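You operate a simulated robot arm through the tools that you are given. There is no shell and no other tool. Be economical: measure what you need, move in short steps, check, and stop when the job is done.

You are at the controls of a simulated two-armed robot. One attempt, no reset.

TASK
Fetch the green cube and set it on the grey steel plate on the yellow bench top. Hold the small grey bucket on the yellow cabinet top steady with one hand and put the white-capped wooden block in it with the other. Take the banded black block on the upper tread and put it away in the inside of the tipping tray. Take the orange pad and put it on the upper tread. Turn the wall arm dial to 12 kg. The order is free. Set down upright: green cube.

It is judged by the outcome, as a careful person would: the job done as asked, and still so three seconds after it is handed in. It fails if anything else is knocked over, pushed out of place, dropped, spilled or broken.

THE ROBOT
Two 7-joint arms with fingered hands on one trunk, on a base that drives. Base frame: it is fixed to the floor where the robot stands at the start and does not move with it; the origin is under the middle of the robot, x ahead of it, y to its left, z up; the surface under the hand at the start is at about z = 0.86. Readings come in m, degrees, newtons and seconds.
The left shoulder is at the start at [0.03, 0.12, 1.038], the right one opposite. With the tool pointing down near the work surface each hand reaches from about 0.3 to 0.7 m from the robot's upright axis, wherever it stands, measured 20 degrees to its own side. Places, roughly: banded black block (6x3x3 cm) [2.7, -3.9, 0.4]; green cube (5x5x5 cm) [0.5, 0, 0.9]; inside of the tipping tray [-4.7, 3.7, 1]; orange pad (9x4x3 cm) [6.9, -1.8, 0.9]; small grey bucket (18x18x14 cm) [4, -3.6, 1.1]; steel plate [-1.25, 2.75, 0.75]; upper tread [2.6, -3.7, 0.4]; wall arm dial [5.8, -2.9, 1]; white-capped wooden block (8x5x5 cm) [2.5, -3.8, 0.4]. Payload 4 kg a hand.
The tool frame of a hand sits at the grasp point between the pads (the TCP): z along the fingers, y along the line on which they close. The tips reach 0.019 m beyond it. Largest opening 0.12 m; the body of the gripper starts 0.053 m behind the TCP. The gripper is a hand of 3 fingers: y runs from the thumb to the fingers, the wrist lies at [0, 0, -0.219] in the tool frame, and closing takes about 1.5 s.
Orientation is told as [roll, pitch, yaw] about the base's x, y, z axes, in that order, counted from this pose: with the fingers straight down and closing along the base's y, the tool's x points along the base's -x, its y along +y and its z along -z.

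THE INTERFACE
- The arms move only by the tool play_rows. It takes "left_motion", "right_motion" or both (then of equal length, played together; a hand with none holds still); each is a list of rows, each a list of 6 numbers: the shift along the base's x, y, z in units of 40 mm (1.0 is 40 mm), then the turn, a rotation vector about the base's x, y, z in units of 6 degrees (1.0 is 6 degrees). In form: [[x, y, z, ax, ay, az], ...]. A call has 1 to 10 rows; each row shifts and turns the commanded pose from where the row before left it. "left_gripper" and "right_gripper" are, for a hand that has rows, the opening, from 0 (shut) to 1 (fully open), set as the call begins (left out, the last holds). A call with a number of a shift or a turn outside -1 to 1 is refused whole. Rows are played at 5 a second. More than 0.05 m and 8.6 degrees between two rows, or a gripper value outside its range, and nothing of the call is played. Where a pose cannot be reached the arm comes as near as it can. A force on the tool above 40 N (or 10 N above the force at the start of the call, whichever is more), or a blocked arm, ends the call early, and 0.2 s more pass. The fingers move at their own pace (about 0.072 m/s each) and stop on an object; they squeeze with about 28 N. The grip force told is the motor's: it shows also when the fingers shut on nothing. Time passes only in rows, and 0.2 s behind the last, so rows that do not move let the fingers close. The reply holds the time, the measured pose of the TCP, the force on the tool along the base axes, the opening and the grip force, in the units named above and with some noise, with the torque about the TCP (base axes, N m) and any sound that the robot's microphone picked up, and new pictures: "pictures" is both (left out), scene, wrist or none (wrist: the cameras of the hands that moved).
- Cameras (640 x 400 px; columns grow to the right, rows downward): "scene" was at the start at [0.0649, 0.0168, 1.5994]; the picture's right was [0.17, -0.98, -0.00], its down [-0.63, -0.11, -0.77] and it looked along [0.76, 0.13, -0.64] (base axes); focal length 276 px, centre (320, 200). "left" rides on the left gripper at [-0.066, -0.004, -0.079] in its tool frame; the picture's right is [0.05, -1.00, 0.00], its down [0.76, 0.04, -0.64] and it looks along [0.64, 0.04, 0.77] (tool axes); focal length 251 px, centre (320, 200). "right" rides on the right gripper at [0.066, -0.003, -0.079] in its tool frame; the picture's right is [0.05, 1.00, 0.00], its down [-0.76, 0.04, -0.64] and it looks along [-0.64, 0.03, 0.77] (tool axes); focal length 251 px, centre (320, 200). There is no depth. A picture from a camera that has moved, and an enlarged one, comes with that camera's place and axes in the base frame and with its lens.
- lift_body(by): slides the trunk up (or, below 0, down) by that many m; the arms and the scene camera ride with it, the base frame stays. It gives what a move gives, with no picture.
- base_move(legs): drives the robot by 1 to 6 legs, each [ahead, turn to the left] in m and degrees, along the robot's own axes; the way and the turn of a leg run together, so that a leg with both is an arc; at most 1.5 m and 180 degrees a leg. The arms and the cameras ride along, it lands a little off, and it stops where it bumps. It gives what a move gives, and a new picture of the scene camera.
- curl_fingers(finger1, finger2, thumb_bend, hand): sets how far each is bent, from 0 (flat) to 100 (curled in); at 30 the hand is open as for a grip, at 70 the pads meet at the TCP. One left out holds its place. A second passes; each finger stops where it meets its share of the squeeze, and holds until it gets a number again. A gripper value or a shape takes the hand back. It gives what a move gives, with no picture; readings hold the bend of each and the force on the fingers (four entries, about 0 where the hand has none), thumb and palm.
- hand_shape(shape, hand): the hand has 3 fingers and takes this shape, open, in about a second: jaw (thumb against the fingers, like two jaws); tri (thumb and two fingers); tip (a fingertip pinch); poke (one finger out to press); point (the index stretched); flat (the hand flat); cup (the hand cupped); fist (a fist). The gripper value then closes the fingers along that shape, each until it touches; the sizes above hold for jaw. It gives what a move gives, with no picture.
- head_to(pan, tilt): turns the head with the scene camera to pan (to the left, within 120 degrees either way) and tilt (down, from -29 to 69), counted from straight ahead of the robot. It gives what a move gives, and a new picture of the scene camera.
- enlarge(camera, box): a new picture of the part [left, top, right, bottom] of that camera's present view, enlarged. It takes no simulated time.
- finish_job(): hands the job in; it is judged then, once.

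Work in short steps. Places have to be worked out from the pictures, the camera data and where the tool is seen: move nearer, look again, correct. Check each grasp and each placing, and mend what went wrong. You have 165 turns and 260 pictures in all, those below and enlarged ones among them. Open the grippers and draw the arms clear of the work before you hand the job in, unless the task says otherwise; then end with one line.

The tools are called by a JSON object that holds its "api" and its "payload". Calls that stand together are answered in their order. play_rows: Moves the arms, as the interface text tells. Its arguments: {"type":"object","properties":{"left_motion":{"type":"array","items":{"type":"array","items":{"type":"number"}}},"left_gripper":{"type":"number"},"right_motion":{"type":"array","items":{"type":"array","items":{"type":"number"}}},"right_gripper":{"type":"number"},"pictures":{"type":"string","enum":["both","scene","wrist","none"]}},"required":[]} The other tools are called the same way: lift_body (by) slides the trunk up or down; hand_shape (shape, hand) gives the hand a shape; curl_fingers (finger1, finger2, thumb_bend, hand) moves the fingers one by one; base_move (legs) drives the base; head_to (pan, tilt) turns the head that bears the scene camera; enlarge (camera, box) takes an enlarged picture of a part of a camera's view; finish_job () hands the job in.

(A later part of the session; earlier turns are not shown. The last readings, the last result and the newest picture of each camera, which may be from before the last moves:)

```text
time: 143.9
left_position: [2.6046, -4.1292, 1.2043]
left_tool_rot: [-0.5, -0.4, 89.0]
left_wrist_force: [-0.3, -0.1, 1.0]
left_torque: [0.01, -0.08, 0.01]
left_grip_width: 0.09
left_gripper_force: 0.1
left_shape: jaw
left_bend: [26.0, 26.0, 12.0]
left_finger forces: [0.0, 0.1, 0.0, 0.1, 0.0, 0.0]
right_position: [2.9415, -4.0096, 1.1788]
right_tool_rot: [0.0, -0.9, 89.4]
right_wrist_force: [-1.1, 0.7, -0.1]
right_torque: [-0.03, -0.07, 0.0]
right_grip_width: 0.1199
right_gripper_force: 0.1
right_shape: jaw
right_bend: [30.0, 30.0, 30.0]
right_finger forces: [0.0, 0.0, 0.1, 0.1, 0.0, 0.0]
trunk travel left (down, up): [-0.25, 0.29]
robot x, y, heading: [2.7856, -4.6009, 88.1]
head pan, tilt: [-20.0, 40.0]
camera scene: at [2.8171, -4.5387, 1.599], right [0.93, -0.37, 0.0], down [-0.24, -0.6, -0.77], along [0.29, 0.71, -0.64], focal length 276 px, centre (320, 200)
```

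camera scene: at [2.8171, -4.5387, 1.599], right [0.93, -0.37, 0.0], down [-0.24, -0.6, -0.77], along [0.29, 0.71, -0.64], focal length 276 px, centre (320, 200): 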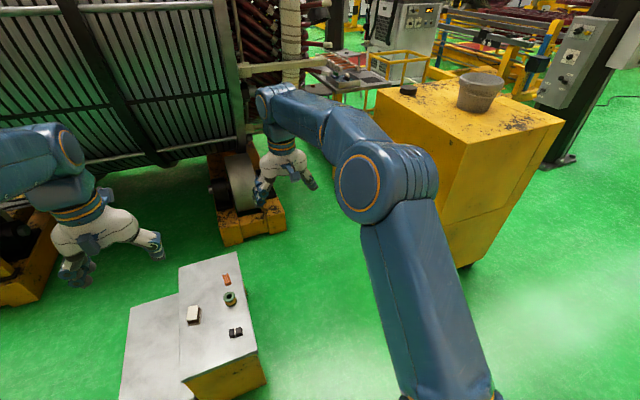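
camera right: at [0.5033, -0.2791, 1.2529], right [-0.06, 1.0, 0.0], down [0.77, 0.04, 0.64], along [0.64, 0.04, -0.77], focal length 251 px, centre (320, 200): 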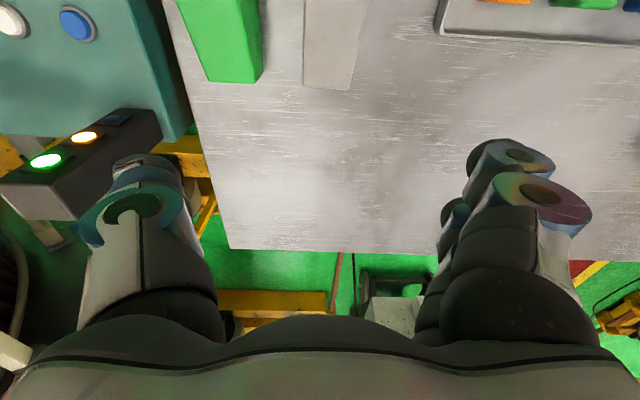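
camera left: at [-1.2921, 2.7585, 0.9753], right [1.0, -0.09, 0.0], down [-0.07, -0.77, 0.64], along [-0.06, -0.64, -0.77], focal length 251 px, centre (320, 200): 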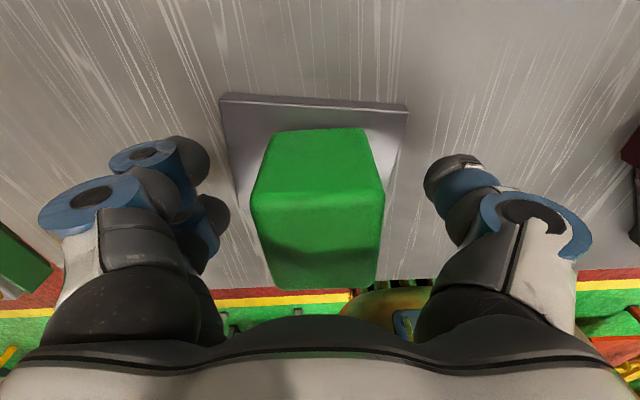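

I move forward 0.17 m and lower the trunk for the low tread, then look straight at it.

{"api": "base_move", "payload": {"legs": [[0.17, 0]]}}

{"api": "lift_body", "payload": {"by": -0.22}}

{"api": "head_to", "payload": {"pan": 20, "tilt": 55}}

{"api": "enlarge", "payload": {"camera": "left", "box": [0, 0, 640, 400]}}

```text
time: 145.4
left_position: [2.6131, -3.9582, 1.2036]
left_tool_rot: [-0.3, -0.3, 88.9]
left_wrist_force: [-0.5, -0.2, -0.7]
left_torque: [-0.03, 0.01, 0.03]
left_grip_width: 0.0904
left_gripper_force: 0.1
left_shape: jaw
left_bend: [26.0, 26.0, 12.0]
left_finger forces: [0.0, 0.0, 0.0, 0.0, 0.0, 0.0]
right_position: [2.9487, -3.8395, 1.1766]
right_tool_rot: [0.1, -0.7, 89.4]
right_wrist_force: [-0.9, 0.3, -0.2]
right_torque: [-0.06, -0.01, -0.03]
right_grip_width: 0.1199
right_gripper_force: 0.0
right_shape: jaw
right_bend: [30.0, 30.0, 30.0]
right_finger forces: [0.0, 0.0, 0.0, 0.0, 0.0, 0.0]
trunk travel left (down, up): [-0.25, 0.29]
robot x, y, heading: [2.7949, -4.4325, 88.2]
head pan, tilt: [-20.0, 40.0]
camera scene: at [2.825, -4.3682, 1.5987], right [0.93, -0.37, 0.0], down [-0.24, -0.6, -0.76], along [0.29, 0.71, -0.64], focal length 276 px, centre (320, 200)
```

scene: 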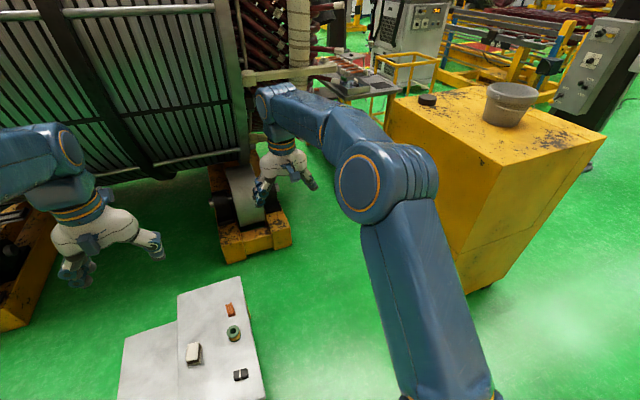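

```text
time: 147.7
left_position: [2.6131, -3.9611, 0.9844]
left_tool_rot: [-0.5, -0.4, 89.0]
left_wrist_force: [0.3, -0.4, -0.8]
left_torque: [0.02, -0.02, -0.02]
left_grip_width: 0.09
left_gripper_force: 0.0
left_shape: jaw
left_bend: [26.0, 26.0, 12.0]
left_finger forces: [0.0, 0.1, 0.1, 0.1, 0.1, 0.0]
right_position: [2.949, -3.8406, 0.9583]
right_tool_rot: [0.1, -0.9, 89.5]
right_wrist_force: [-0.1, 0.1, -0.7]
right_torque: [0.03, 0.02, 0.0]
right_grip_width: 0.1198
right_gripper_force: 0.1
right_shape: jaw
right_bend: [30.0, 30.0, 30.0]
right_finger forces: [0.0, 0.0, 0.0, 0.0, 0.0, 0.0]
trunk travel left (down, up): [-0.03, 0.51]
robot x, y, heading: [2.7948, -4.4311, 88.0]
head pan, tilt: [-20.0, 40.0]
```

```text
time: 148.8
left_position: [2.6131, -3.9606, 0.9828]
left_tool_rot: [-0.4, -0.4, 89.0]
left_wrist_force: [-0.4, 0.0, 0.4]
left_torque: [-0.03, -0.02, 0.02]
left_grip_width: 0.0901
left_gripper_force: 0.0
left_shape: jaw
left_bend: [26.0, 26.0, 12.0]
left_finger forces: [0.1, 0.1, 0.0, 0.0, 0.0, 0.1]
right_position: [2.9489, -3.8404, 0.9577]
right_tool_rot: [0.1, -0.8, 89.4]
right_wrist_force: [-0.2, -0.5, -0.1]
right_torque: [0.01, 0.01, 0.0]
right_grip_width: 0.1202
right_gripper_force: 0.0
right_shape: jaw
right_bend: [30.0, 30.0, 30.0]
right_finger forces: [0.0, 0.0, 0.0, 0.0, 0.0, 0.1]
trunk travel left (down, up): [-0.03, 0.51]
robot x, y, heading: [2.7917, -4.4308, 88.0]
head pan, tilt: [20.0, 55.0]
camera scene: at [2.7708, -4.3809, 1.3582], right [0.95, 0.31, 0.0], down [0.25, -0.78, -0.57], along [-0.18, 0.55, -0.82], focal length 276 px, centre (320, 200)
```

scene: 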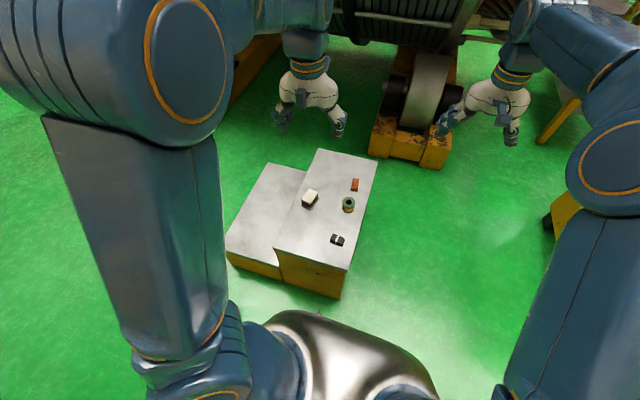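

```text
1.00 times, centred on (320, 200) of left (not enlarged: the box is as wide or as high as the picture)
camera zoom: at [2.6169, -3.8952, 1.0642], right [1.0, -0.07, 0.01], down [-0.06, -0.77, 0.64], along [-0.04, -0.64, -0.77], focal length 251 px, centre (320, 200)
```

zoom: 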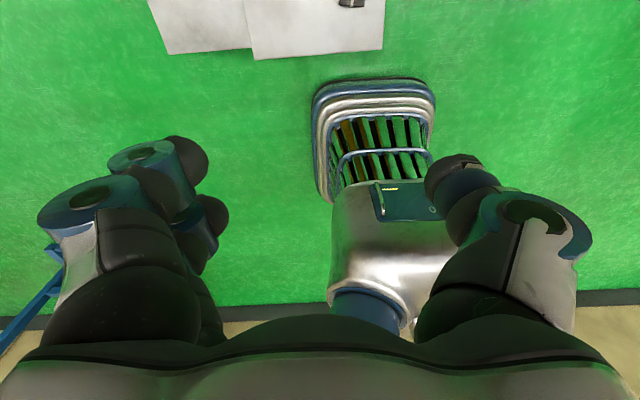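

Positions: white-capped block about [2.53, −3.775], black about [2.68, −3.914], tread top ≈0.43. I zoom to get the block's orientation.

{"api": "enlarge", "payload": {"camera": "scene", "box": [270, 160, 390, 270]}}

```text
3.64 times, centred on (330, 215) of scene
camera zoom: at [2.7708, -4.3809, 1.3582], right [0.95, 0.31, 0.0], down [0.25, -0.78, -0.57], along [-0.18, 0.55, -0.82], focal length 1003 px, centre (284, 146)
```

zoom: 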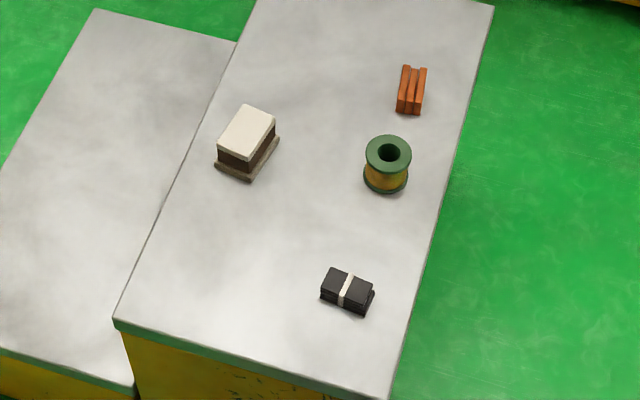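

The block's long side lies along y, so closing along x (current orientation) fits. I move the left hand above it.

{"api": "play_rows", "payload": {"left_motion": [[-0.222, 0.489, -1, 0, 0, 0], [-0.222, 0.489, -1, 0, 0, 0], [-0.222, 0.489, -1, 0, 0, 0], [-0.222, 0.489, -1, 0, 0, 0], [-0.222, 0.489, -1, 0, 0, 0], [-0.222, 0.489, -1, 0, 0, 0], [-0.222, 0.489, -1, 0, 0, 0], [-0.222, 0.489, -1, 0, 0, 0], [-0.222, 0.489, -1, 0, 0, 0]], "left_gripper": 0.8}}

```text
time: 150.8
left_position: [2.5343, -3.7833, 0.6228]
left_tool_rot: [-0.5, -0.3, 89.0]
left_wrist_force: [0.2, 0.6, 0.3]
left_torque: [0.02, 0.0, -0.02]
left_grip_width: 0.0959
left_gripper_force: 0.1
left_shape: jaw
left_bend: [25.0, 25.0, 11.0]
left_finger forces: [0.0, 0.0, 0.0, 0.0, 0.0, 0.1]
right_position: [2.9484, -3.8403, 0.9574]
right_tool_rot: [0.1, -0.7, 89.4]
right_wrist_force: [-0.7, -0.3, 0.5]
right_torque: [0.0, 0.0, -0.02]
right_grip_width: 0.1199
right_gripper_force: 0.0
right_shape: jaw
right_bend: [30.0, 30.0, 30.0]
right_finger forces: [0.0, 0.0, 0.0, 0.1, 0.0, 0.0]
trunk travel left (down, up): [-0.03, 0.51]
robot x, y, heading: [2.7934, -4.4352, 87.9]
head pan, tilt: [20.0, 55.0]
camera scene: at [2.7703, -4.3801, 1.3581], right [0.95, 0.31, 0.0], down [0.25, -0.78, -0.57], along [-0.18, 0.54, -0.82], focal length 276 px, centre (320, 200)
camera left: at [2.5383, -3.7173, 0.703], right [1.0, -0.07, 0.01], down [-0.06, -0.77, 0.64], along [-0.04, -0.64, -0.77], focal length 251 px, centre (320, 200)
```

scene: 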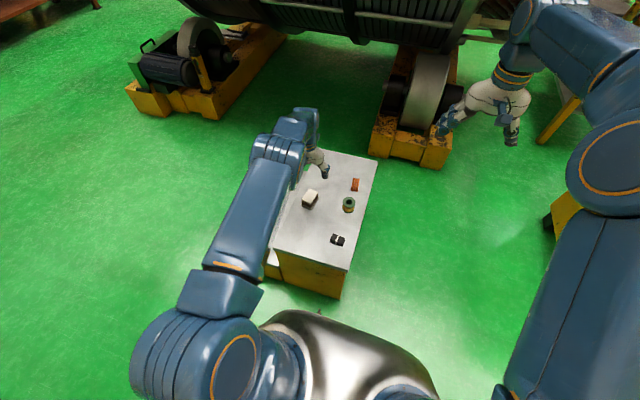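
left: 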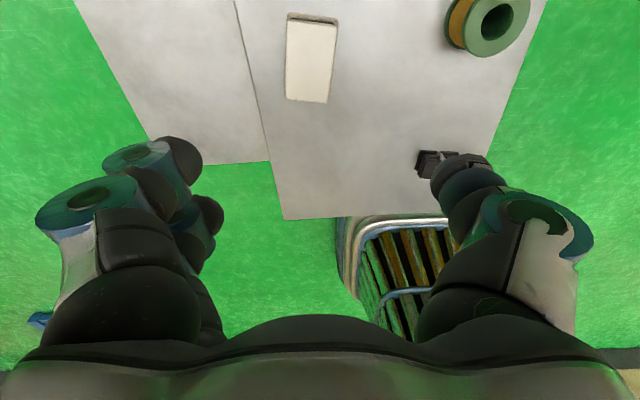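

Triangulating gives the block's top at about z 0.445, centre [2.527, −3.765]. I correct and go down to 0.50 to look.

{"api": "play_rows", "payload": {"left_motion": [[-0.06, 0.15, -0.75, 0, 0, 0], [-0.06, 0.15, -0.75, 0, 0, 0], [-0.06, 0.15, -0.75, 0, 0, 0], [0, 0, -0.75, 0, 0, 0]], "pictures": "wrist"}}

```text
time: 151.8
left_position: [2.5318, -3.7998, 0.5188]
left_tool_rot: [-0.2, -0.4, 89.0]
left_wrist_force: [0.4, 0.4, 0.1]
left_torque: [-0.01, 0.01, 0.01]
left_grip_width: 0.0959
left_gripper_force: 0.1
left_shape: jaw
left_bend: [25.0, 25.0, 11.0]
left_finger forces: [0.1, 0.0, 0.0, 0.0, 0.0, 0.0]
left hand out of reach, approached as far as the arm can: row 2, 3, 4
right_position: [2.949, -3.8411, 0.9592]
right_tool_rot: [0.1, -0.8, 89.4]
right_wrist_force: [-0.3, -1.2, 0.2]
right_torque: [0.01, -0.02, -0.01]
right_grip_width: 0.1201
right_gripper_force: 0.1
right_shape: jaw
right_bend: [30.0, 30.0, 30.0]
right_finger forces: [0.2, 0.0, 0.1, 0.1, 0.0, 0.1]
trunk travel left (down, up): [-0.03, 0.51]
robot x, y, heading: [2.7927, -4.4294, 87.9]
head pan, tilt: [20.0, 55.0]
camera left: at [2.5368, -3.7341, 0.6006], right [1.0, -0.07, 0.01], down [-0.06, -0.77, 0.64], along [-0.04, -0.64, -0.77], focal length 251 px, centre (320, 200)
```

left: 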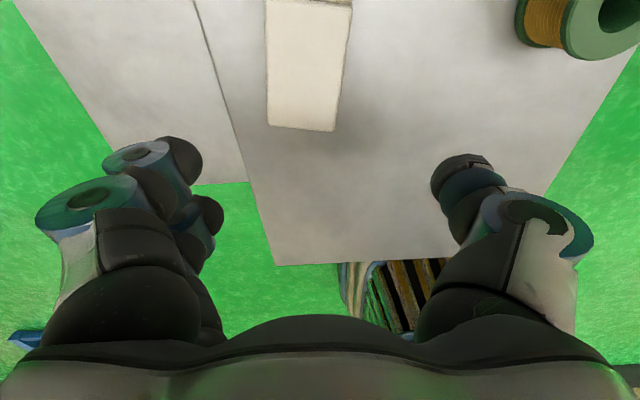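

At its reach limit. I raise slightly, drive 0.1 m forward, and lower the trunk a bit more.

{"api": "play_rows", "payload": {"left_motion": [[0, -0.6, 0.9, 0, 0, 0], [0, -0.6, 0.9, 0, 0, 0]], "pictures": "none"}}

{"api": "base_move", "payload": {"legs": [[0.1, 0]]}}

{"api": "lift_body", "payload": {"by": -0.03}}

{"api": "enlarge", "payload": {"camera": "left", "box": [0, 0, 640, 400]}}

```text
time: 152.4
left_position: [2.5359, -3.8493, 0.5926]
left_tool_rot: [-0.3, -0.5, 88.9]
left_wrist_force: [-0.2, -0.5, 0.0]
left_torque: [0.02, -0.01, -0.02]
left_grip_width: 0.0959
left_gripper_force: 0.0
left_shape: jaw
left_bend: [25.0, 25.0, 11.0]
left_finger forces: [0.0, 0.0, 0.0, 0.0, 0.0, 0.1]
right_position: [2.9492, -3.8423, 0.9581]
right_tool_rot: [0.0, -0.7, 89.4]
right_wrist_force: [-0.6, -0.4, -1.3]
right_torque: [0.03, 0.01, -0.02]
right_grip_width: 0.1198
right_gripper_force: 0.1
right_shape: jaw
right_bend: [30.0, 30.0, 30.0]
right_finger forces: [0.0, 0.0, 0.0, 0.0, 0.0, 0.1]
trunk travel left (down, up): [-0.03, 0.51]
robot x, y, heading: [2.7926, -4.4304, 88.2]
head pan, tilt: [20.0, 55.0]
```

```text
time: 153.5
left_position: [2.5371, -3.7478, 0.5912]
left_tool_rot: [-0.4, -0.3, 89.1]
left_wrist_force: [-0.2, 0.5, 0.1]
left_torque: [-0.01, 0.01, -0.02]
left_grip_width: 0.0957
left_gripper_force: 0.2
left_shape: jaw
left_bend: [25.0, 25.0, 11.0]
left_finger forces: [0.0, 0.1, 0.1, 0.1, 0.1, 0.1]
right_position: [2.9515, -3.7388, 0.9572]
right_tool_rot: [0.2, -0.7, 89.4]
right_wrist_force: [-0.1, 0.5, -0.9]
right_torque: [-0.02, -0.02, 0.0]
right_grip_width: 0.1199
right_gripper_force: 0.0
right_shape: jaw
right_bend: [30.0, 30.0, 30.0]
right_finger forces: [0.1, 0.0, 0.1, 0.0, 0.0, 0.0]
trunk travel left (down, up): [-0.03, 0.51]
robot x, y, heading: [2.7957, -4.3291, 88.1]
head pan, tilt: [20.0, 55.0]
camera scene: at [2.7742, -4.2783, 1.358], right [0.95, 0.31, 0.0], down [0.25, -0.78, -0.57], along [-0.18, 0.54, -0.82], focal length 276 px, centre (320, 200)
```

scene: 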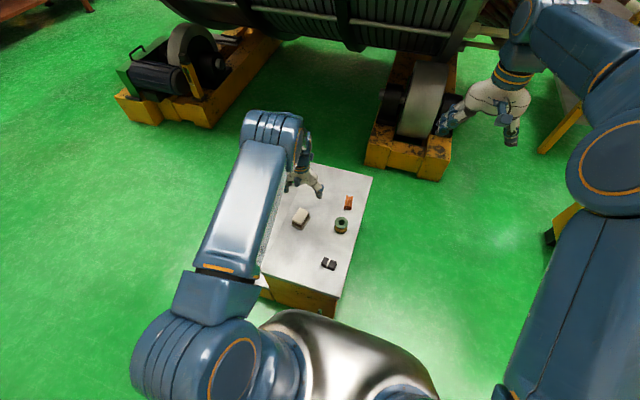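

```text
time: 154.3
left_position: [2.5374, -3.7479, 0.5629]
left_tool_rot: [-0.4, -0.4, 89.0]
left_wrist_force: [0.0, -0.6, 0.2]
left_torque: [-0.03, 0.01, 0.0]
left_grip_width: 0.0958
left_gripper_force: 0.0
left_shape: jaw
left_bend: [25.0, 25.0, 11.0]
left_finger forces: [0.1, 0.1, 0.1, 0.1, 0.0, 0.0]
right_position: [2.9514, -3.741, 0.9281]
right_tool_rot: [0.0, -0.7, 89.4]
right_wrist_force: [0.1, -0.4, -0.3]
right_torque: [-0.02, 0.0, 0.0]
right_grip_width: 0.1199
right_gripper_force: 0.0
right_shape: jaw
right_bend: [30.0, 30.0, 30.0]
right_finger forces: [0.0, 0.0, 0.1, 0.0, 0.0, 0.1]
trunk travel left (down, up): [0.0, 0.54]
robot x, y, heading: [2.7966, -4.3303, 87.8]
head pan, tilt: [20.0, 55.0]
```

```text
1.00 times, centred on (320, 200) of left (not enlarged: the box is as wide or as high as the picture)
camera zoom: at [2.5417, -3.6821, 0.6427], right [1.0, -0.07, 0.01], down [-0.06, -0.77, 0.64], along [-0.04, -0.64, -0.77], focal length 251 px, centre (320, 200)
```

zoom: 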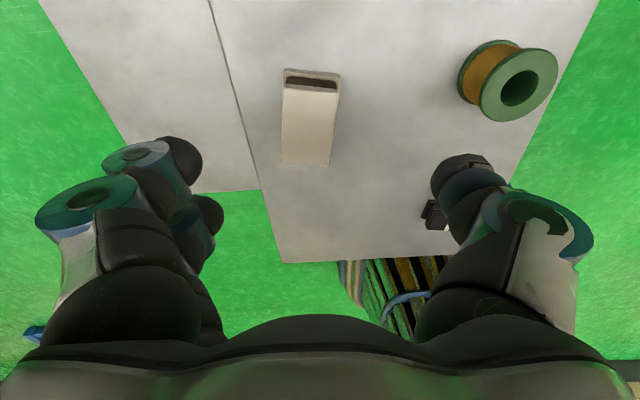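

Block centre at [2.527, −3.768]. I align and descend around it.

{"api": "play_rows", "payload": {"left_motion": [[-0.13, -0.25, -0.6, 0, 0, 0], [-0.13, -0.25, -0.6, 0, 0, 0], [0, 0, -0.7, 0, 0, 0]], "left_gripper": 0.75}}

{"api": "enlarge", "payload": {"camera": "scene", "box": [250, 140, 370, 260]}}

```text
time: 155.1
left_position: [2.5256, -3.769, 0.4858]
left_tool_rot: [-0.4, -0.4, 89.0]
left_wrist_force: [0.0, -0.2, 1.1]
left_torque: [-0.02, -0.01, 0.0]
left_grip_width: 0.0902
left_gripper_force: 0.1
left_shape: jaw
left_bend: [26.0, 26.0, 12.0]
left_finger forces: [0.0, 0.1, 0.0, 0.0, 0.1, 0.0]
right_position: [2.9525, -3.74, 0.9269]
right_tool_rot: [0.0, -0.8, 89.4]
right_wrist_force: [-1.1, 0.7, -0.3]
right_torque: [-0.01, 0.02, 0.02]
right_grip_width: 0.1202
right_gripper_force: 0.0
right_shape: jaw
right_bend: [30.0, 30.0, 30.0]
right_finger forces: [0.0, 0.0, 0.1, 0.0, 0.0, 0.0]
trunk travel left (down, up): [0.0, 0.54]
robot x, y, heading: [2.7971, -4.3366, 88.2]
head pan, tilt: [20.0, 55.0]
camera scene: at [2.7741, -4.2797, 1.3281], right [0.95, 0.31, 0.0], down [0.25, -0.78, -0.57], along [-0.18, 0.54, -0.82], focal length 276 px, centre (320, 200)
camera left: at [2.5308, -3.7034, 0.5664], right [1.0, -0.07, 0.01], down [-0.06, -0.77, 0.64], along [-0.04, -0.64, -0.77], focal length 251 px, centre (320, 200)
```

scene: 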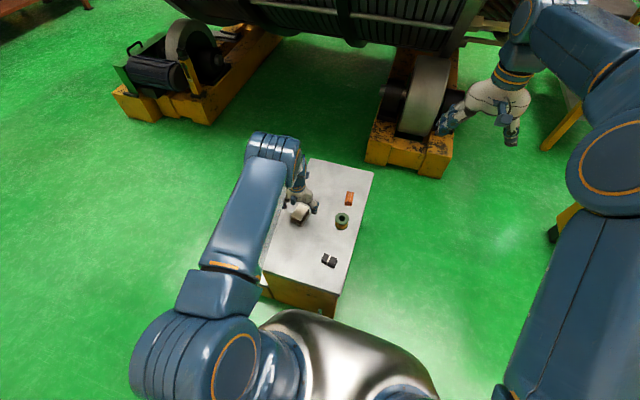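
left: 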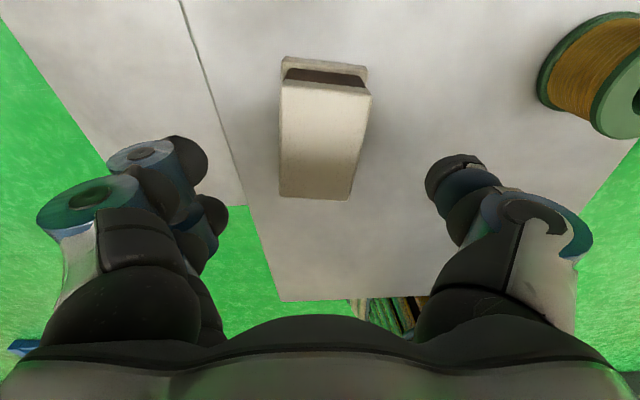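

```text
3.33 times, centred on (310, 200) of scene
camera zoom: at [2.7741, -4.2797, 1.3281], right [0.95, 0.31, 0.0], down [0.25, -0.78, -0.57], along [-0.18, 0.54, -0.82], focal length 920 px, centre (353, 200)
```

zoom: 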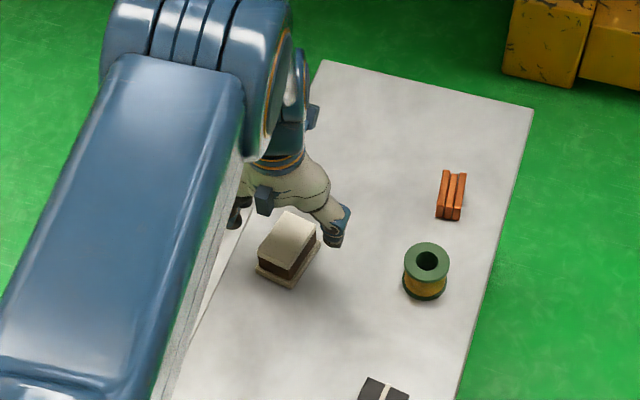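

Well aligned apart from about 5° of yaw; I turn that and descend to grasp height.

{"api": "play_rows", "payload": {"left_motion": [[0.04, 0.06, -0.45, 0, 0, -0.4], [0.04, 0.06, -0.45, 0, 0, -0.4], [0, 0, -0.45, 0, 0, 0]], "pictures": "wrist"}}

```text
time: 155.9
left_position: [2.5301, -3.7619, 0.432]
left_tool_rot: [-0.4, -0.3, 84.2]
left_wrist_force: [-0.1, -0.7, 0.0]
left_torque: [0.02, -0.02, 0.0]
left_grip_width: 0.0905
left_gripper_force: 0.0
left_shape: jaw
left_bend: [26.0, 26.0, 12.0]
left_finger forces: [0.0, 0.0, 0.0, 0.0, 0.0, 0.1]
right_position: [2.9509, -3.7408, 0.9281]
right_tool_rot: [0.0, -0.7, 89.4]
right_wrist_force: [0.1, 0.0, 0.2]
right_torque: [0.03, 0.01, -0.02]
right_grip_width: 0.1202
right_gripper_force: 0.0
right_shape: jaw
right_bend: [30.0, 30.0, 30.0]
right_finger forces: [0.1, 0.0, 0.1, 0.1, 0.1, 0.0]
trunk travel left (down, up): [0.0, 0.54]
robot x, y, heading: [2.7943, -4.3316, 88.1]
head pan, tilt: [20.0, 55.0]
camera left: at [2.5397, -3.6978, 0.5123], right [0.99, -0.16, 0.01], down [-0.12, -0.76, 0.64], along [-0.09, -0.63, -0.77], focal length 251 px, centre (320, 200)
```

left: 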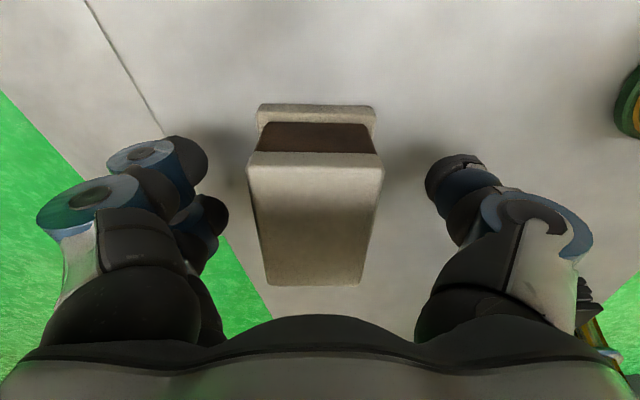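

Centred. Closing the left hand.

{"api": "play_rows", "payload": {"left_motion": [[0, 0, 0, 0, 0, 0], [0, 0, 0, 0, 0, 0], [0, 0, 0, 0, 0, 0], [0, 0, 0, 0, 0, 0], [0, 0, 0, 0, 0, 0], [0, 0, 0, 0, 0, 0], [0, 0, 0, 0, 0, 0], [0, 0, 0, 0, 0, 0]], "left_gripper": 0, "pictures": "none"}}

{"api": "play_rows", "payload": {"left_motion": [[0, 0, 0.3, 0, 0, 0], [0, 0, 0.6, 0, 0, 0], [0, 0, 0.9, 0, 0, 0], [0, 0, 0.9, 0, 0, 0]]}}

```text
time: 157.7
left_position: [2.5298, -3.762, 0.4318]
left_tool_rot: [-0.4, -0.4, 84.2]
left_wrist_force: [1.0, 0.0, 0.0]
left_torque: [-0.01, 0.03, 0.01]
left_grip_width: 0.0364
left_gripper_force: 28.2
left_shape: jaw
left_bend: [42.0, 41.0, 95.0]
left_finger forces: [12.6, 12.1, 0.0, 0.0, 24.6, 0.1]
right_position: [2.9516, -3.7391, 0.9273]
right_tool_rot: [0.1, -0.8, 89.3]
right_wrist_force: [0.6, 0.6, -0.1]
right_torque: [-0.01, 0.0, 0.0]
right_grip_width: 0.1199
right_gripper_force: 0.0
right_shape: jaw
right_bend: [30.0, 30.0, 30.0]
right_finger forces: [0.0, 0.1, 0.0, 0.0, 0.1, 0.0]
trunk travel left (down, up): [0.0, 0.54]
robot x, y, heading: [2.7987, -4.3322, 88.0]
head pan, tilt: [20.0, 55.0]
```

```text
time: 158.7
left_position: [2.5306, -3.7635, 0.539]
left_tool_rot: [-0.4, -0.4, 84.1]
left_wrist_force: [0.0, 0.0, -1.2]
left_torque: [0.0, -0.02, 0.03]
left_grip_width: 0.0366
left_gripper_force: 28.4
left_shape: jaw
left_bend: [42.0, 41.0, 95.0]
left_finger forces: [12.5, 12.3, 0.0, 0.1, 24.7, 0.0]
right_position: [2.9527, -3.7401, 0.9285]
right_tool_rot: [0.1, -0.9, 89.4]
right_wrist_force: [0.6, 0.6, -0.5]
right_torque: [0.01, 0.0, 0.0]
right_grip_width: 0.12
right_gripper_force: 0.0
right_shape: jaw
right_bend: [30.0, 30.0, 30.0]
right_finger forces: [0.0, 0.1, 0.0, 0.1, 0.1, 0.1]
trunk travel left (down, up): [0.0, 0.54]
robot x, y, heading: [2.7976, -4.3301, 87.8]
head pan, tilt: [20.0, 55.0]
camera scene: at [2.7743, -4.2803, 1.3282], right [0.95, 0.31, 0.0], down [0.25, -0.78, -0.57], along [-0.18, 0.55, -0.82], focal length 276 px, centre (320, 200)
camera left: at [2.5397, -3.6971, 0.6202], right [0.99, -0.16, 0.01], down [-0.12, -0.76, 0.64], along [-0.09, -0.63, -0.77], focal length 251 px, centre (320, 200)
```

scene: 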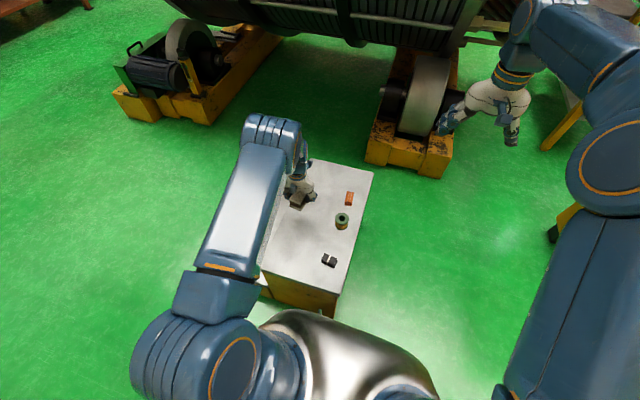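
left: 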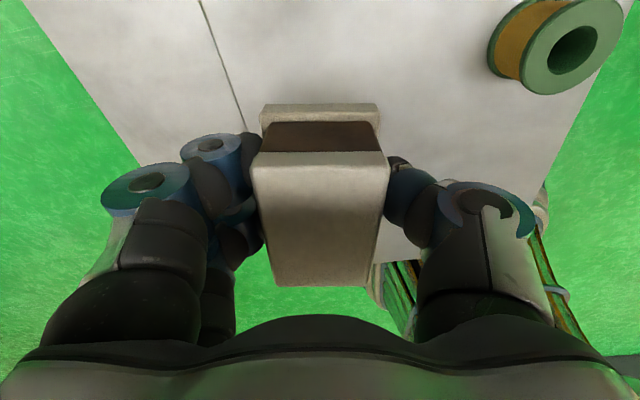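

The white-capped block is held. I raise the trunk, back away, and drive over to the cabinet.

{"api": "lift_body", "payload": {"by": 0.45}}

{"api": "base_move", "payload": {"legs": [[-0.3, 0], [0, -40]]}}

{"api": "base_move", "payload": {"legs": [[0, -44]]}}

```text
refused: 0.45 is not a number from -0.4 to 0.4
```

```text
time: 162.6
left_position: [2.9593, -4.0299, 0.54]
left_tool_rot: [-0.4, -0.3, 43.1]
left_wrist_force: [-0.1, -0.5, -1.4]
left_torque: [0.03, 0.02, 0.04]
left_grip_width: 0.0361
left_gripper_force: 27.9
left_shape: jaw
left_bend: [42.0, 41.0, 95.0]
left_finger forces: [12.4, 12.2, 0.0, 0.0, 24.7, 0.0]
right_position: [3.291, -4.2885, 0.9271]
right_tool_rot: [0.1, -0.8, 48.4]
right_wrist_force: [1.0, -0.5, -0.6]
right_torque: [0.06, 0.01, 0.01]
right_grip_width: 0.1203
right_gripper_force: 0.1
right_shape: jaw
right_bend: [30.0, 30.0, 30.0]
right_finger forces: [0.0, 0.0, 0.0, 0.0, 0.0, 0.1]
trunk travel left (down, up): [0.0, 0.54]
robot x, y, heading: [2.7444, -4.5952, 47.3]
head pan, tilt: [20.0, 55.0]
camera scene: at [2.7574, -4.539, 1.3281], right [0.92, -0.38, 0.0], down [-0.31, -0.76, -0.57], along [0.22, 0.53, -0.82], focal length 276 px, centre (320, 200)
```

scene: 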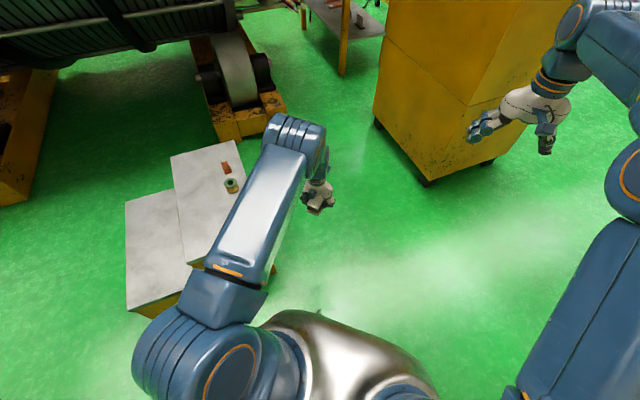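

```text
time: 165.1
left_position: [3.2942, -4.3312, 0.5387]
left_tool_rot: [-0.4, -0.3, -0.2]
left_wrist_force: [-0.4, 0.4, -1.7]
left_torque: [-0.01, 0.01, 0.01]
left_grip_width: 0.0359
left_gripper_force: 28.2
left_shape: jaw
left_bend: [42.0, 41.0, 95.0]
left_finger forces: [13.6, 13.4, 0.0, 0.1, 26.9, 0.0]
right_position: [3.3578, -4.7494, 0.9279]
right_tool_rot: [0.0, -0.8, 4.8]
right_wrist_force: [-0.6, -0.2, -0.6]
right_torque: [0.0, 0.02, -0.01]
right_grip_width: 0.1198
right_gripper_force: 0.0
right_shape: jaw
right_bend: [30.0, 30.0, 30.0]
right_finger forces: [0.1, 0.0, 0.0, 0.0, 0.0, 0.0]
trunk travel left (down, up): [0.0, 0.54]
robot x, y, heading: [2.7456, -4.5214, 2.1]
head pan, tilt: [20.0, 55.0]
stopped in leg 1: the robot was blocked; the commanded pose is now the measured one
camera scene: at [2.7919, -4.4947, 1.3281], right [0.38, -0.93, 0.0], down [-0.76, -0.31, -0.57], along [0.53, 0.22, -0.82], focal length 276 px, centre (320, 200)
```

scene: 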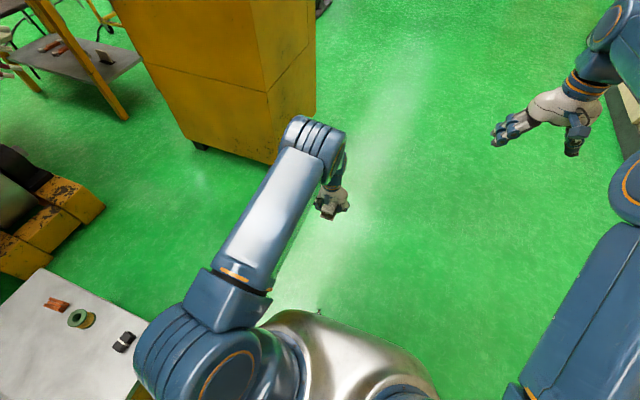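

Objects undisturbed. Now I lift the trunk and drive along to the cabinet.

{"api": "lift_body", "payload": {"by": 0.4}}

{"api": "base_move", "payload": {"legs": [[0, -5], [1.33, 0]]}}

{"api": "base_move", "payload": {"legs": [[0, 45]]}}

{"api": "base_move", "payload": {"legs": [[0, 45]]}}

```text
time: 169.0
left_position: [3.2949, -4.3311, 0.9394]
left_tool_rot: [-0.4, -0.4, -0.2]
left_wrist_force: [0.6, 0.7, -0.9]
left_torque: [0.0, 0.03, 0.03]
left_grip_width: 0.0357
left_gripper_force: 27.9
left_shape: jaw
left_bend: [42.0, 41.0, 95.0]
left_finger forces: [13.6, 13.3, 0.1, 0.1, 26.9, 0.0]
right_position: [3.3581, -4.7498, 1.3274]
right_tool_rot: [0.2, -0.8, 5.0]
right_wrist_force: [-0.5, 0.0, -0.6]
right_torque: [0.01, 0.01, 0.01]
right_grip_width: 0.1201
right_gripper_force: 0.1
right_shape: jaw
right_bend: [30.0, 30.0, 30.0]
right_finger forces: [0.0, 0.1, 0.0, 0.1, 0.1, 0.0]
trunk travel left (down, up): [-0.4, 0.14]
robot x, y, heading: [2.7414, -4.5249, 2.5]
head pan, tilt: [20.0, 55.0]
```

```text
time: 176.2
left_position: [4.6423, -4.4106, 0.9396]
left_tool_rot: [-0.4, -0.4, -3.6]
left_wrist_force: [0.0, -0.7, -1.2]
left_torque: [-0.01, -0.01, 0.03]
left_grip_width: 0.0357
left_gripper_force: 28.1
left_shape: jaw
left_bend: [42.0, 41.0, 95.0]
left_finger forces: [13.6, 13.2, 0.1, 0.0, 26.9, 0.0]
right_position: [4.6811, -4.8314, 1.3283]
right_tool_rot: [0.1, -0.8, 1.4]
right_wrist_force: [-0.6, -0.5, 0.5]
right_torque: [-0.01, 0.03, 0.04]
right_grip_width: 0.1199
right_gripper_force: 0.2
right_shape: jaw
right_bend: [30.0, 30.0, 30.0]
right_finger forces: [0.1, 0.1, 0.1, 0.1, 0.0, 0.0]
trunk travel left (down, up): [-0.4, 0.14]
robot x, y, heading: [4.0823, -4.5708, -1.3]
head pan, tilt: [20.0, 55.0]
camera scene: at [4.1308, -4.5464, 1.7281], right [0.32, -0.95, 0.0], down [-0.78, -0.27, -0.57], along [0.54, 0.19, -0.82], focal length 276 px, centre (320, 200)
```

scene: 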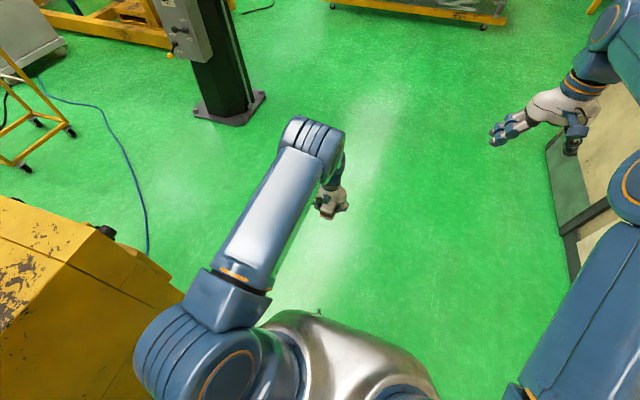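

```text
time: 178.6
left_position: [4.3646, -4.0623, 0.9397]
left_tool_rot: [-0.4, -0.3, 41.1]
left_wrist_force: [-0.2, -1.0, -0.4]
left_torque: [0.04, -0.03, 0.01]
left_grip_width: 0.036
left_gripper_force: 28.4
left_shape: jaw
left_bend: [42.0, 41.0, 95.0]
left_finger forces: [13.4, 12.9, 0.0, 0.0, 26.3, 0.0]
right_position: [4.6875, -4.3332, 1.3281]
right_tool_rot: [0.1, -0.8, 46.1]
right_wrist_force: [0.6, -0.2, -0.2]
right_torque: [0.01, 0.03, -0.02]
right_grip_width: 0.12
right_gripper_force: 0.1
right_shape: jaw
right_bend: [30.0, 30.0, 30.0]
right_finger forces: [0.0, 0.0, 0.0, 0.1, 0.2, 0.1]
trunk travel left (down, up): [-0.4, 0.14]
robot x, y, heading: [4.1253, -4.6205, 42.8]
head pan, tilt: [20.0, 55.0]
camera scene: at [4.1432, -4.5664, 1.7282], right [0.89, -0.46, 0.0], down [-0.38, -0.73, -0.57], along [0.26, 0.51, -0.82], focal length 276 px, centre (320, 200)
```

scene: 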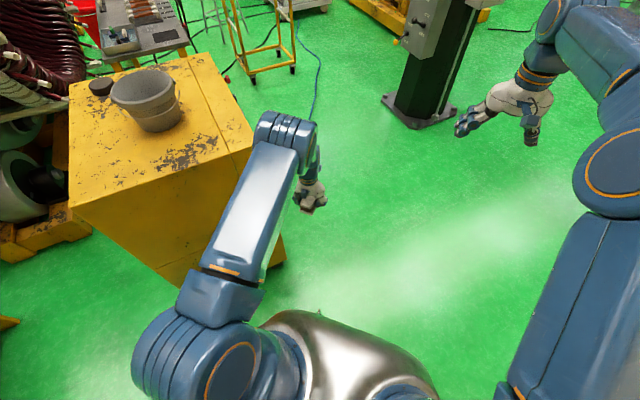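

```text
time: 181.5
left_position: [3.9018, -4.053, 0.9393]
left_tool_rot: [-0.5, -0.1, 85.5]
left_wrist_force: [0.2, 0.2, -0.1]
left_torque: [0.0, -0.04, 0.0]
left_grip_width: 0.0356
left_gripper_force: 28.4
left_shape: jaw
left_bend: [42.0, 41.0, 95.0]
left_finger forces: [13.4, 13.1, 0.1, 0.0, 26.3, 0.1]
right_position: [4.3234, -4.019, 1.3281]
right_tool_rot: [0.0, -0.9, 90.5]
right_wrist_force: [-0.3, 0.3, -0.2]
right_torque: [0.03, -0.06, 0.04]
right_grip_width: 0.1201
right_gripper_force: 0.1
right_shape: jaw
right_bend: [30.0, 30.0, 30.0]
right_finger forces: [0.0, 0.1, 0.0, 0.1, 0.1, 0.0]
trunk travel left (down, up): [-0.4, 0.14]
robot x, y, heading: [4.1894, -4.6196, 85.4]
head pan, tilt: [20.0, 55.0]
stopped in leg 1: the robot was blocked; the commanded pose is now the measured one
camera scene: at [4.1663, -4.5688, 1.7281], right [0.96, 0.27, 0.0], down [0.22, -0.79, -0.57], along [-0.15, 0.55, -0.82], focal length 276 px, centre (320, 200)
```

scene: 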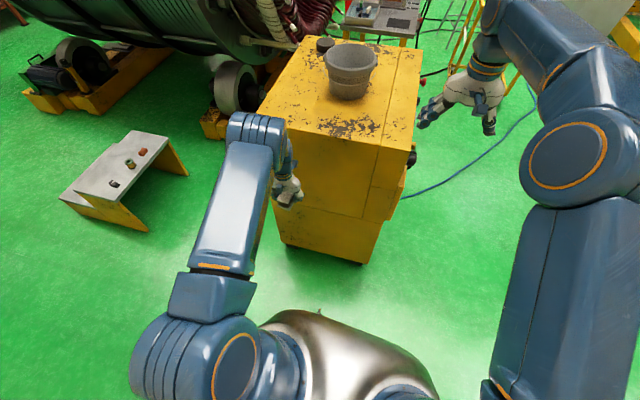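

I raise the left hand with the block above rim height, then advance to the cabinet.

{"api": "play_rows", "payload": {"left_motion": [[0, 0, 1, 0, 0, 0], [0, 0, 1, 0, 0, 0], [0, 0, 1, 0, 0, 0], [0, 0, 1, 0, 0, 0], [0, 0, 1, 0, 0, 0], [0, 0, 1, 0, 0, 0], [0, 0, 1, 0, 0, 0], [0, 0, 1, 0, 0, 0], [0, 0, 1, 0, 0, 0], [0, 0, 1, 0, 0, 0]], "pictures": "none"}}

{"api": "base_move", "payload": {"legs": [[0.38, 0]]}}

```text
time: 183.7
left_position: [3.9046, -4.0513, 1.3388]
left_tool_rot: [-0.4, -0.2, 85.4]
left_wrist_force: [-0.5, -0.3, -0.8]
left_torque: [-0.01, 0.02, -0.02]
left_grip_width: 0.0358
left_gripper_force: 27.5
left_shape: jaw
left_bend: [42.0, 41.0, 95.0]
left_finger forces: [13.2, 13.1, 0.0, 0.1, 26.3, 0.0]
right_position: [4.3271, -4.0202, 1.3285]
right_tool_rot: [0.0, -1.0, 90.5]
right_wrist_force: [-0.1, -0.4, -1.0]
right_torque: [0.01, -0.04, -0.01]
right_grip_width: 0.1199
right_gripper_force: 0.0
right_shape: jaw
right_bend: [30.0, 30.0, 30.0]
right_finger forces: [0.0, 0.0, 0.1, 0.1, 0.0, 0.0]
trunk travel left (down, up): [-0.4, 0.14]
robot x, y, heading: [4.1881, -4.6194, 85.8]
head pan, tilt: [20.0, 55.0]
```

```text
time: 186.1
left_position: [3.9299, -3.6679, 1.3391]
left_tool_rot: [-0.4, -0.2, 85.6]
left_wrist_force: [-0.2, -0.5, -0.9]
left_torque: [-0.01, -0.02, 0.01]
left_grip_width: 0.0357
left_gripper_force: 27.9
left_shape: jaw
left_bend: [42.0, 41.0, 95.0]
left_finger forces: [13.3, 13.0, 0.0, 0.1, 26.4, 0.1]
right_position: [4.3527, -3.6362, 1.3283]
right_tool_rot: [0.0, -0.9, 90.7]
right_wrist_force: [-0.3, -0.5, 0.0]
right_torque: [0.0, -0.02, 0.02]
right_grip_width: 0.1203
right_gripper_force: 0.0
right_shape: jaw
right_bend: [30.0, 30.0, 30.0]
right_finger forces: [0.0, 0.0, 0.0, 0.0, 0.0, 0.0]
trunk travel left (down, up): [-0.4, 0.14]
robot x, y, heading: [4.2196, -4.2388, 86.1]
head pan, tilt: [20.0, 55.0]
camera scene: at [4.197, -4.1851, 1.7281], right [0.96, 0.28, 0.0], down [0.23, -0.79, -0.57], along [-0.16, 0.55, -0.82], focal length 276 px, centre (320, 200)
```

scene: 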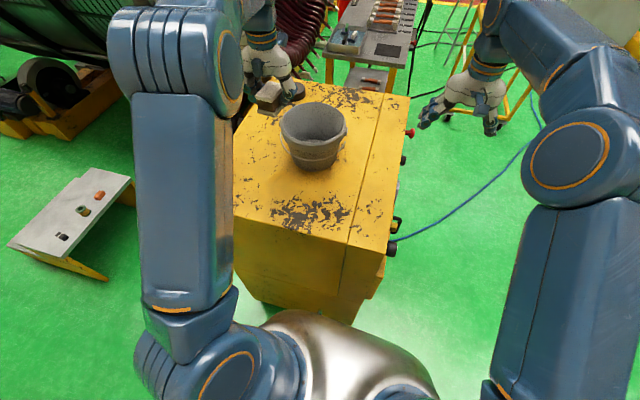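

Triangulated rim centre [4.00, −3.576, 1.20], radius ≈0.09. I bring the right hand, tilted outward ~35°, above the rim's right side while the left moves slightly aside.

{"api": "play_rows", "payload": {"right_motion": [[-0.84, 0.19, -0.15, 0, 0.73, 0], [-0.84, 0.19, -0.15, 0, 0.73, 0], [-0.84, 0.19, -0.15, 0, 0.73, 0], [-0.84, 0.19, -0.15, 0, 0.73, 0], [-0.84, 0.19, -0.15, 0, 0.73, 0], [-0.84, 0.19, -0.15, 0, 0.73, 0], [-0.84, 0.19, -0.15, 0, 0.73, 0], [-0.84, 0.19, -0.15, 0, 0.73, 0]], "left_motion": [[-0.3, 0, 0.1, 0, 0, 0], [-0.3, 0, 0.1, 0, 0, 0], [-0.3, 0, 0.1, 0, 0, 0], [-0.3, 0, 0.1, 0, 0, 0], [-0.3, 0, 0.1, 0, 0, 0], [-0.3, 0, 0.1, 0, 0, 0], [-0.3, 0, 0.1, 0, 0, 0], [-0.3, 0, 0.1, 0, 0, 0]], "right_gripper": 0.75}}

{"api": "enlarge", "payload": {"camera": "scene", "box": [230, 50, 430, 190]}}

```text
time: 187.9
left_position: [3.8329, -3.6691, 1.3717]
left_tool_rot: [-0.6, -0.2, 85.6]
left_wrist_force: [-0.8, 0.6, -1.2]
left_torque: [0.02, -0.01, -0.01]
left_grip_width: 0.0356
left_gripper_force: 28.2
left_shape: jaw
left_bend: [42.0, 41.0, 95.0]
left_finger forces: [13.3, 12.9, 0.1, 0.0, 26.3, 0.0]
right_position: [4.0904, -3.6086, 1.2716]
right_tool_rot: [35.1, -1.0, 90.0]
right_wrist_force: [-1.1, -0.4, 0.5]
right_torque: [0.01, -0.03, 0.05]
right_grip_width: 0.0904
right_gripper_force: 0.1
right_shape: jaw
right_bend: [26.0, 26.0, 12.0]
right_finger forces: [0.0, 0.0, 0.0, 0.0, 0.0, 0.0]
right hand out of reach, approached as far as the arm can: row 5, 6, 7, 8
trunk travel left (down, up): [-0.4, 0.14]
robot x, y, heading: [4.2167, -4.2357, 85.9]
head pan, tilt: [20.0, 55.0]
camera scene: at [4.1948, -4.1844, 1.7281], right [0.96, 0.28, 0.0], down [0.23, -0.79, -0.57], along [-0.16, 0.55, -0.82], focal length 276 px, centre (320, 200)
camera right: at [4.1386, -3.6754, 1.3333], right [-0.82, -0.06, 0.57], down [0.34, 0.75, 0.56], along [-0.47, 0.65, -0.59], focal length 251 px, centre (320, 200)
camera left: at [3.8404, -3.6023, 1.4517], right [0.99, -0.13, 0.01], down [-0.1, -0.76, 0.64], along [-0.08, -0.64, -0.77], focal length 251 px, centre (320, 200)
```

scene: 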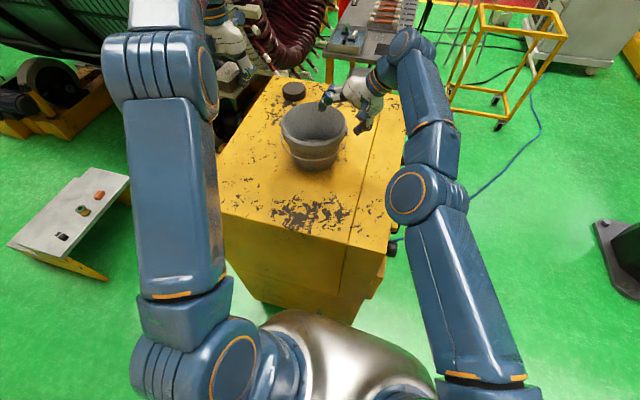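
right: 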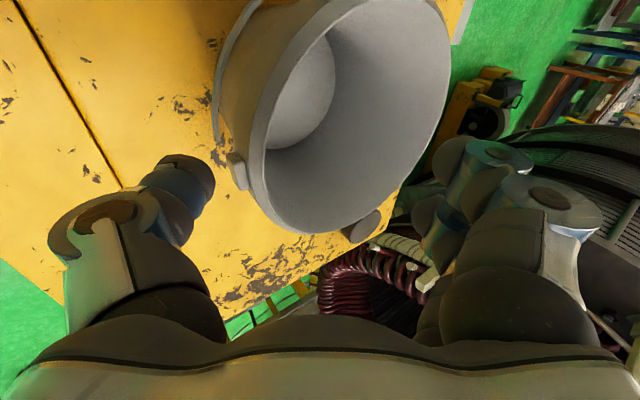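
left: 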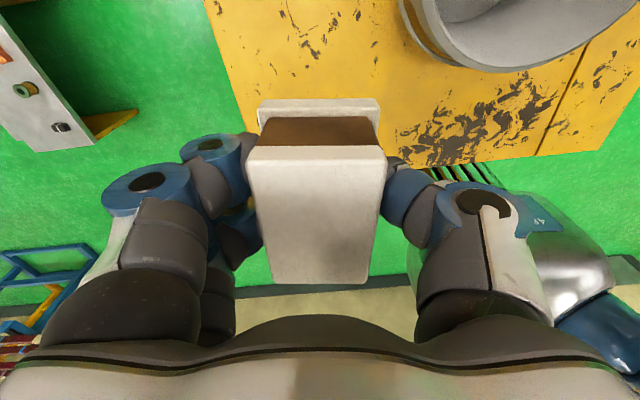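

```text
2.86 times, centred on (330, 120) of scene
camera zoom: at [4.1948, -4.1844, 1.7281], right [0.96, 0.28, 0.0], down [0.23, -0.79, -0.57], along [-0.16, 0.55, -0.82], focal length 788 px, centre (291, 429)
```

zoom: 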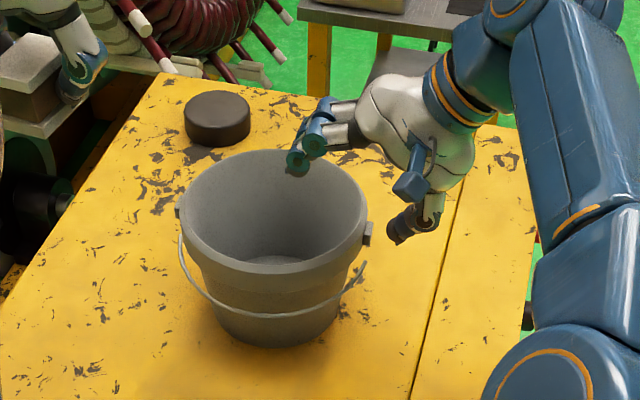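

The +x side has a handle lug and is at the reach limit. A pinch at the front-right of the rim (−45°) is better; I turn the tilted hand −45° about z and move over that spot.

{"api": "play_rows", "payload": {"right_motion": [[0, 0, 0.5, 0, 0, 0], [-0.09, -0.1, 0, 0, 0, -0.94], [-0.09, -0.1, 0, 0, 0, -0.94], [-0.09, -0.1, 0, 0, 0, -0.94], [-0.09, -0.1, 0, 0, 0, -0.94], [-0.09, -0.1, 0, 0, 0, -0.94], [-0.09, -0.1, 0, 0, 0, -0.94], [-0.09, -0.1, 0, 0, 0, -0.94], [-0.09, -0.1, 0, 0, 0, -0.94]]}}

{"api": "enlarge", "payload": {"camera": "scene", "box": [230, 50, 430, 190]}}

```text
time: 189.9
left_position: [3.8348, -3.6682, 1.3719]
left_tool_rot: [-0.4, -0.2, 85.6]
left_wrist_force: [-0.4, 0.1, -0.8]
left_torque: [-0.01, 0.01, -0.03]
left_grip_width: 0.0357
left_gripper_force: 27.9
left_shape: jaw
left_bend: [42.0, 41.0, 95.0]
left_finger forces: [13.4, 12.9, 0.0, 0.1, 26.3, 0.0]
right_position: [4.036, -3.5684, 1.3095]
right_tool_rot: [35.0, -1.1, 44.7]
right_wrist_force: [0.0, 0.2, -0.1]
right_torque: [-0.01, -0.01, 0.04]
right_grip_width: 0.0906
right_gripper_force: 0.1
right_shape: jaw
right_bend: [26.0, 26.0, 12.0]
right_finger forces: [0.0, 0.0, 0.0, 0.0, 0.0, 0.0]
right hand out of reach, approached as far as the arm can: row 2, 3, 4, 5, 6, 7, 8, 9
trunk travel left (down, up): [-0.4, 0.14]
robot x, y, heading: [4.2176, -4.2377, 86.1]
head pan, tilt: [20.0, 55.0]
camera scene: at [4.1963, -4.1855, 1.7281], right [0.96, 0.28, 0.0], down [0.23, -0.79, -0.57], along [-0.16, 0.55, -0.82], focal length 276 px, centre (320, 200)
camera right: at [4.0221, -3.6485, 1.3727], right [-0.62, 0.54, 0.57], down [0.77, 0.29, 0.56], along [0.13, 0.79, -0.6], focal length 251 px, centre (320, 200)
```

scene: 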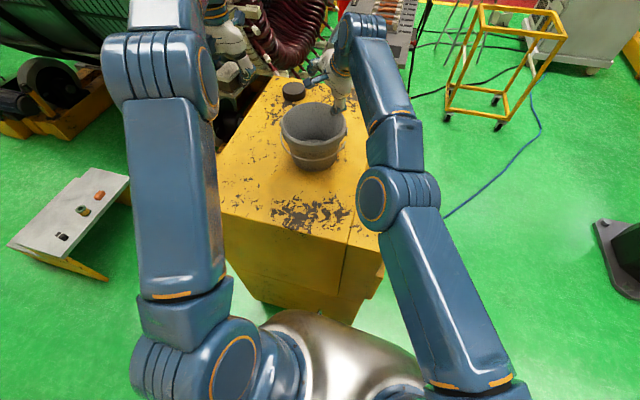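
right: 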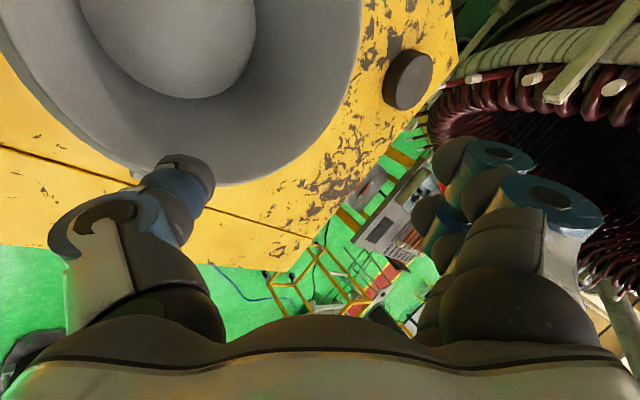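

```text
2.86 times, centred on (330, 120) of scene
camera zoom: at [4.1963, -4.1855, 1.7281], right [0.96, 0.28, 0.0], down [0.23, -0.79, -0.57], along [-0.16, 0.55, -0.82], focal length 788 px, centre (291, 429)
```

zoom: 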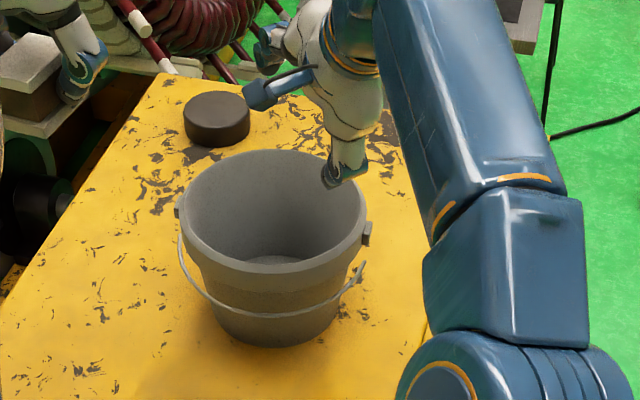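

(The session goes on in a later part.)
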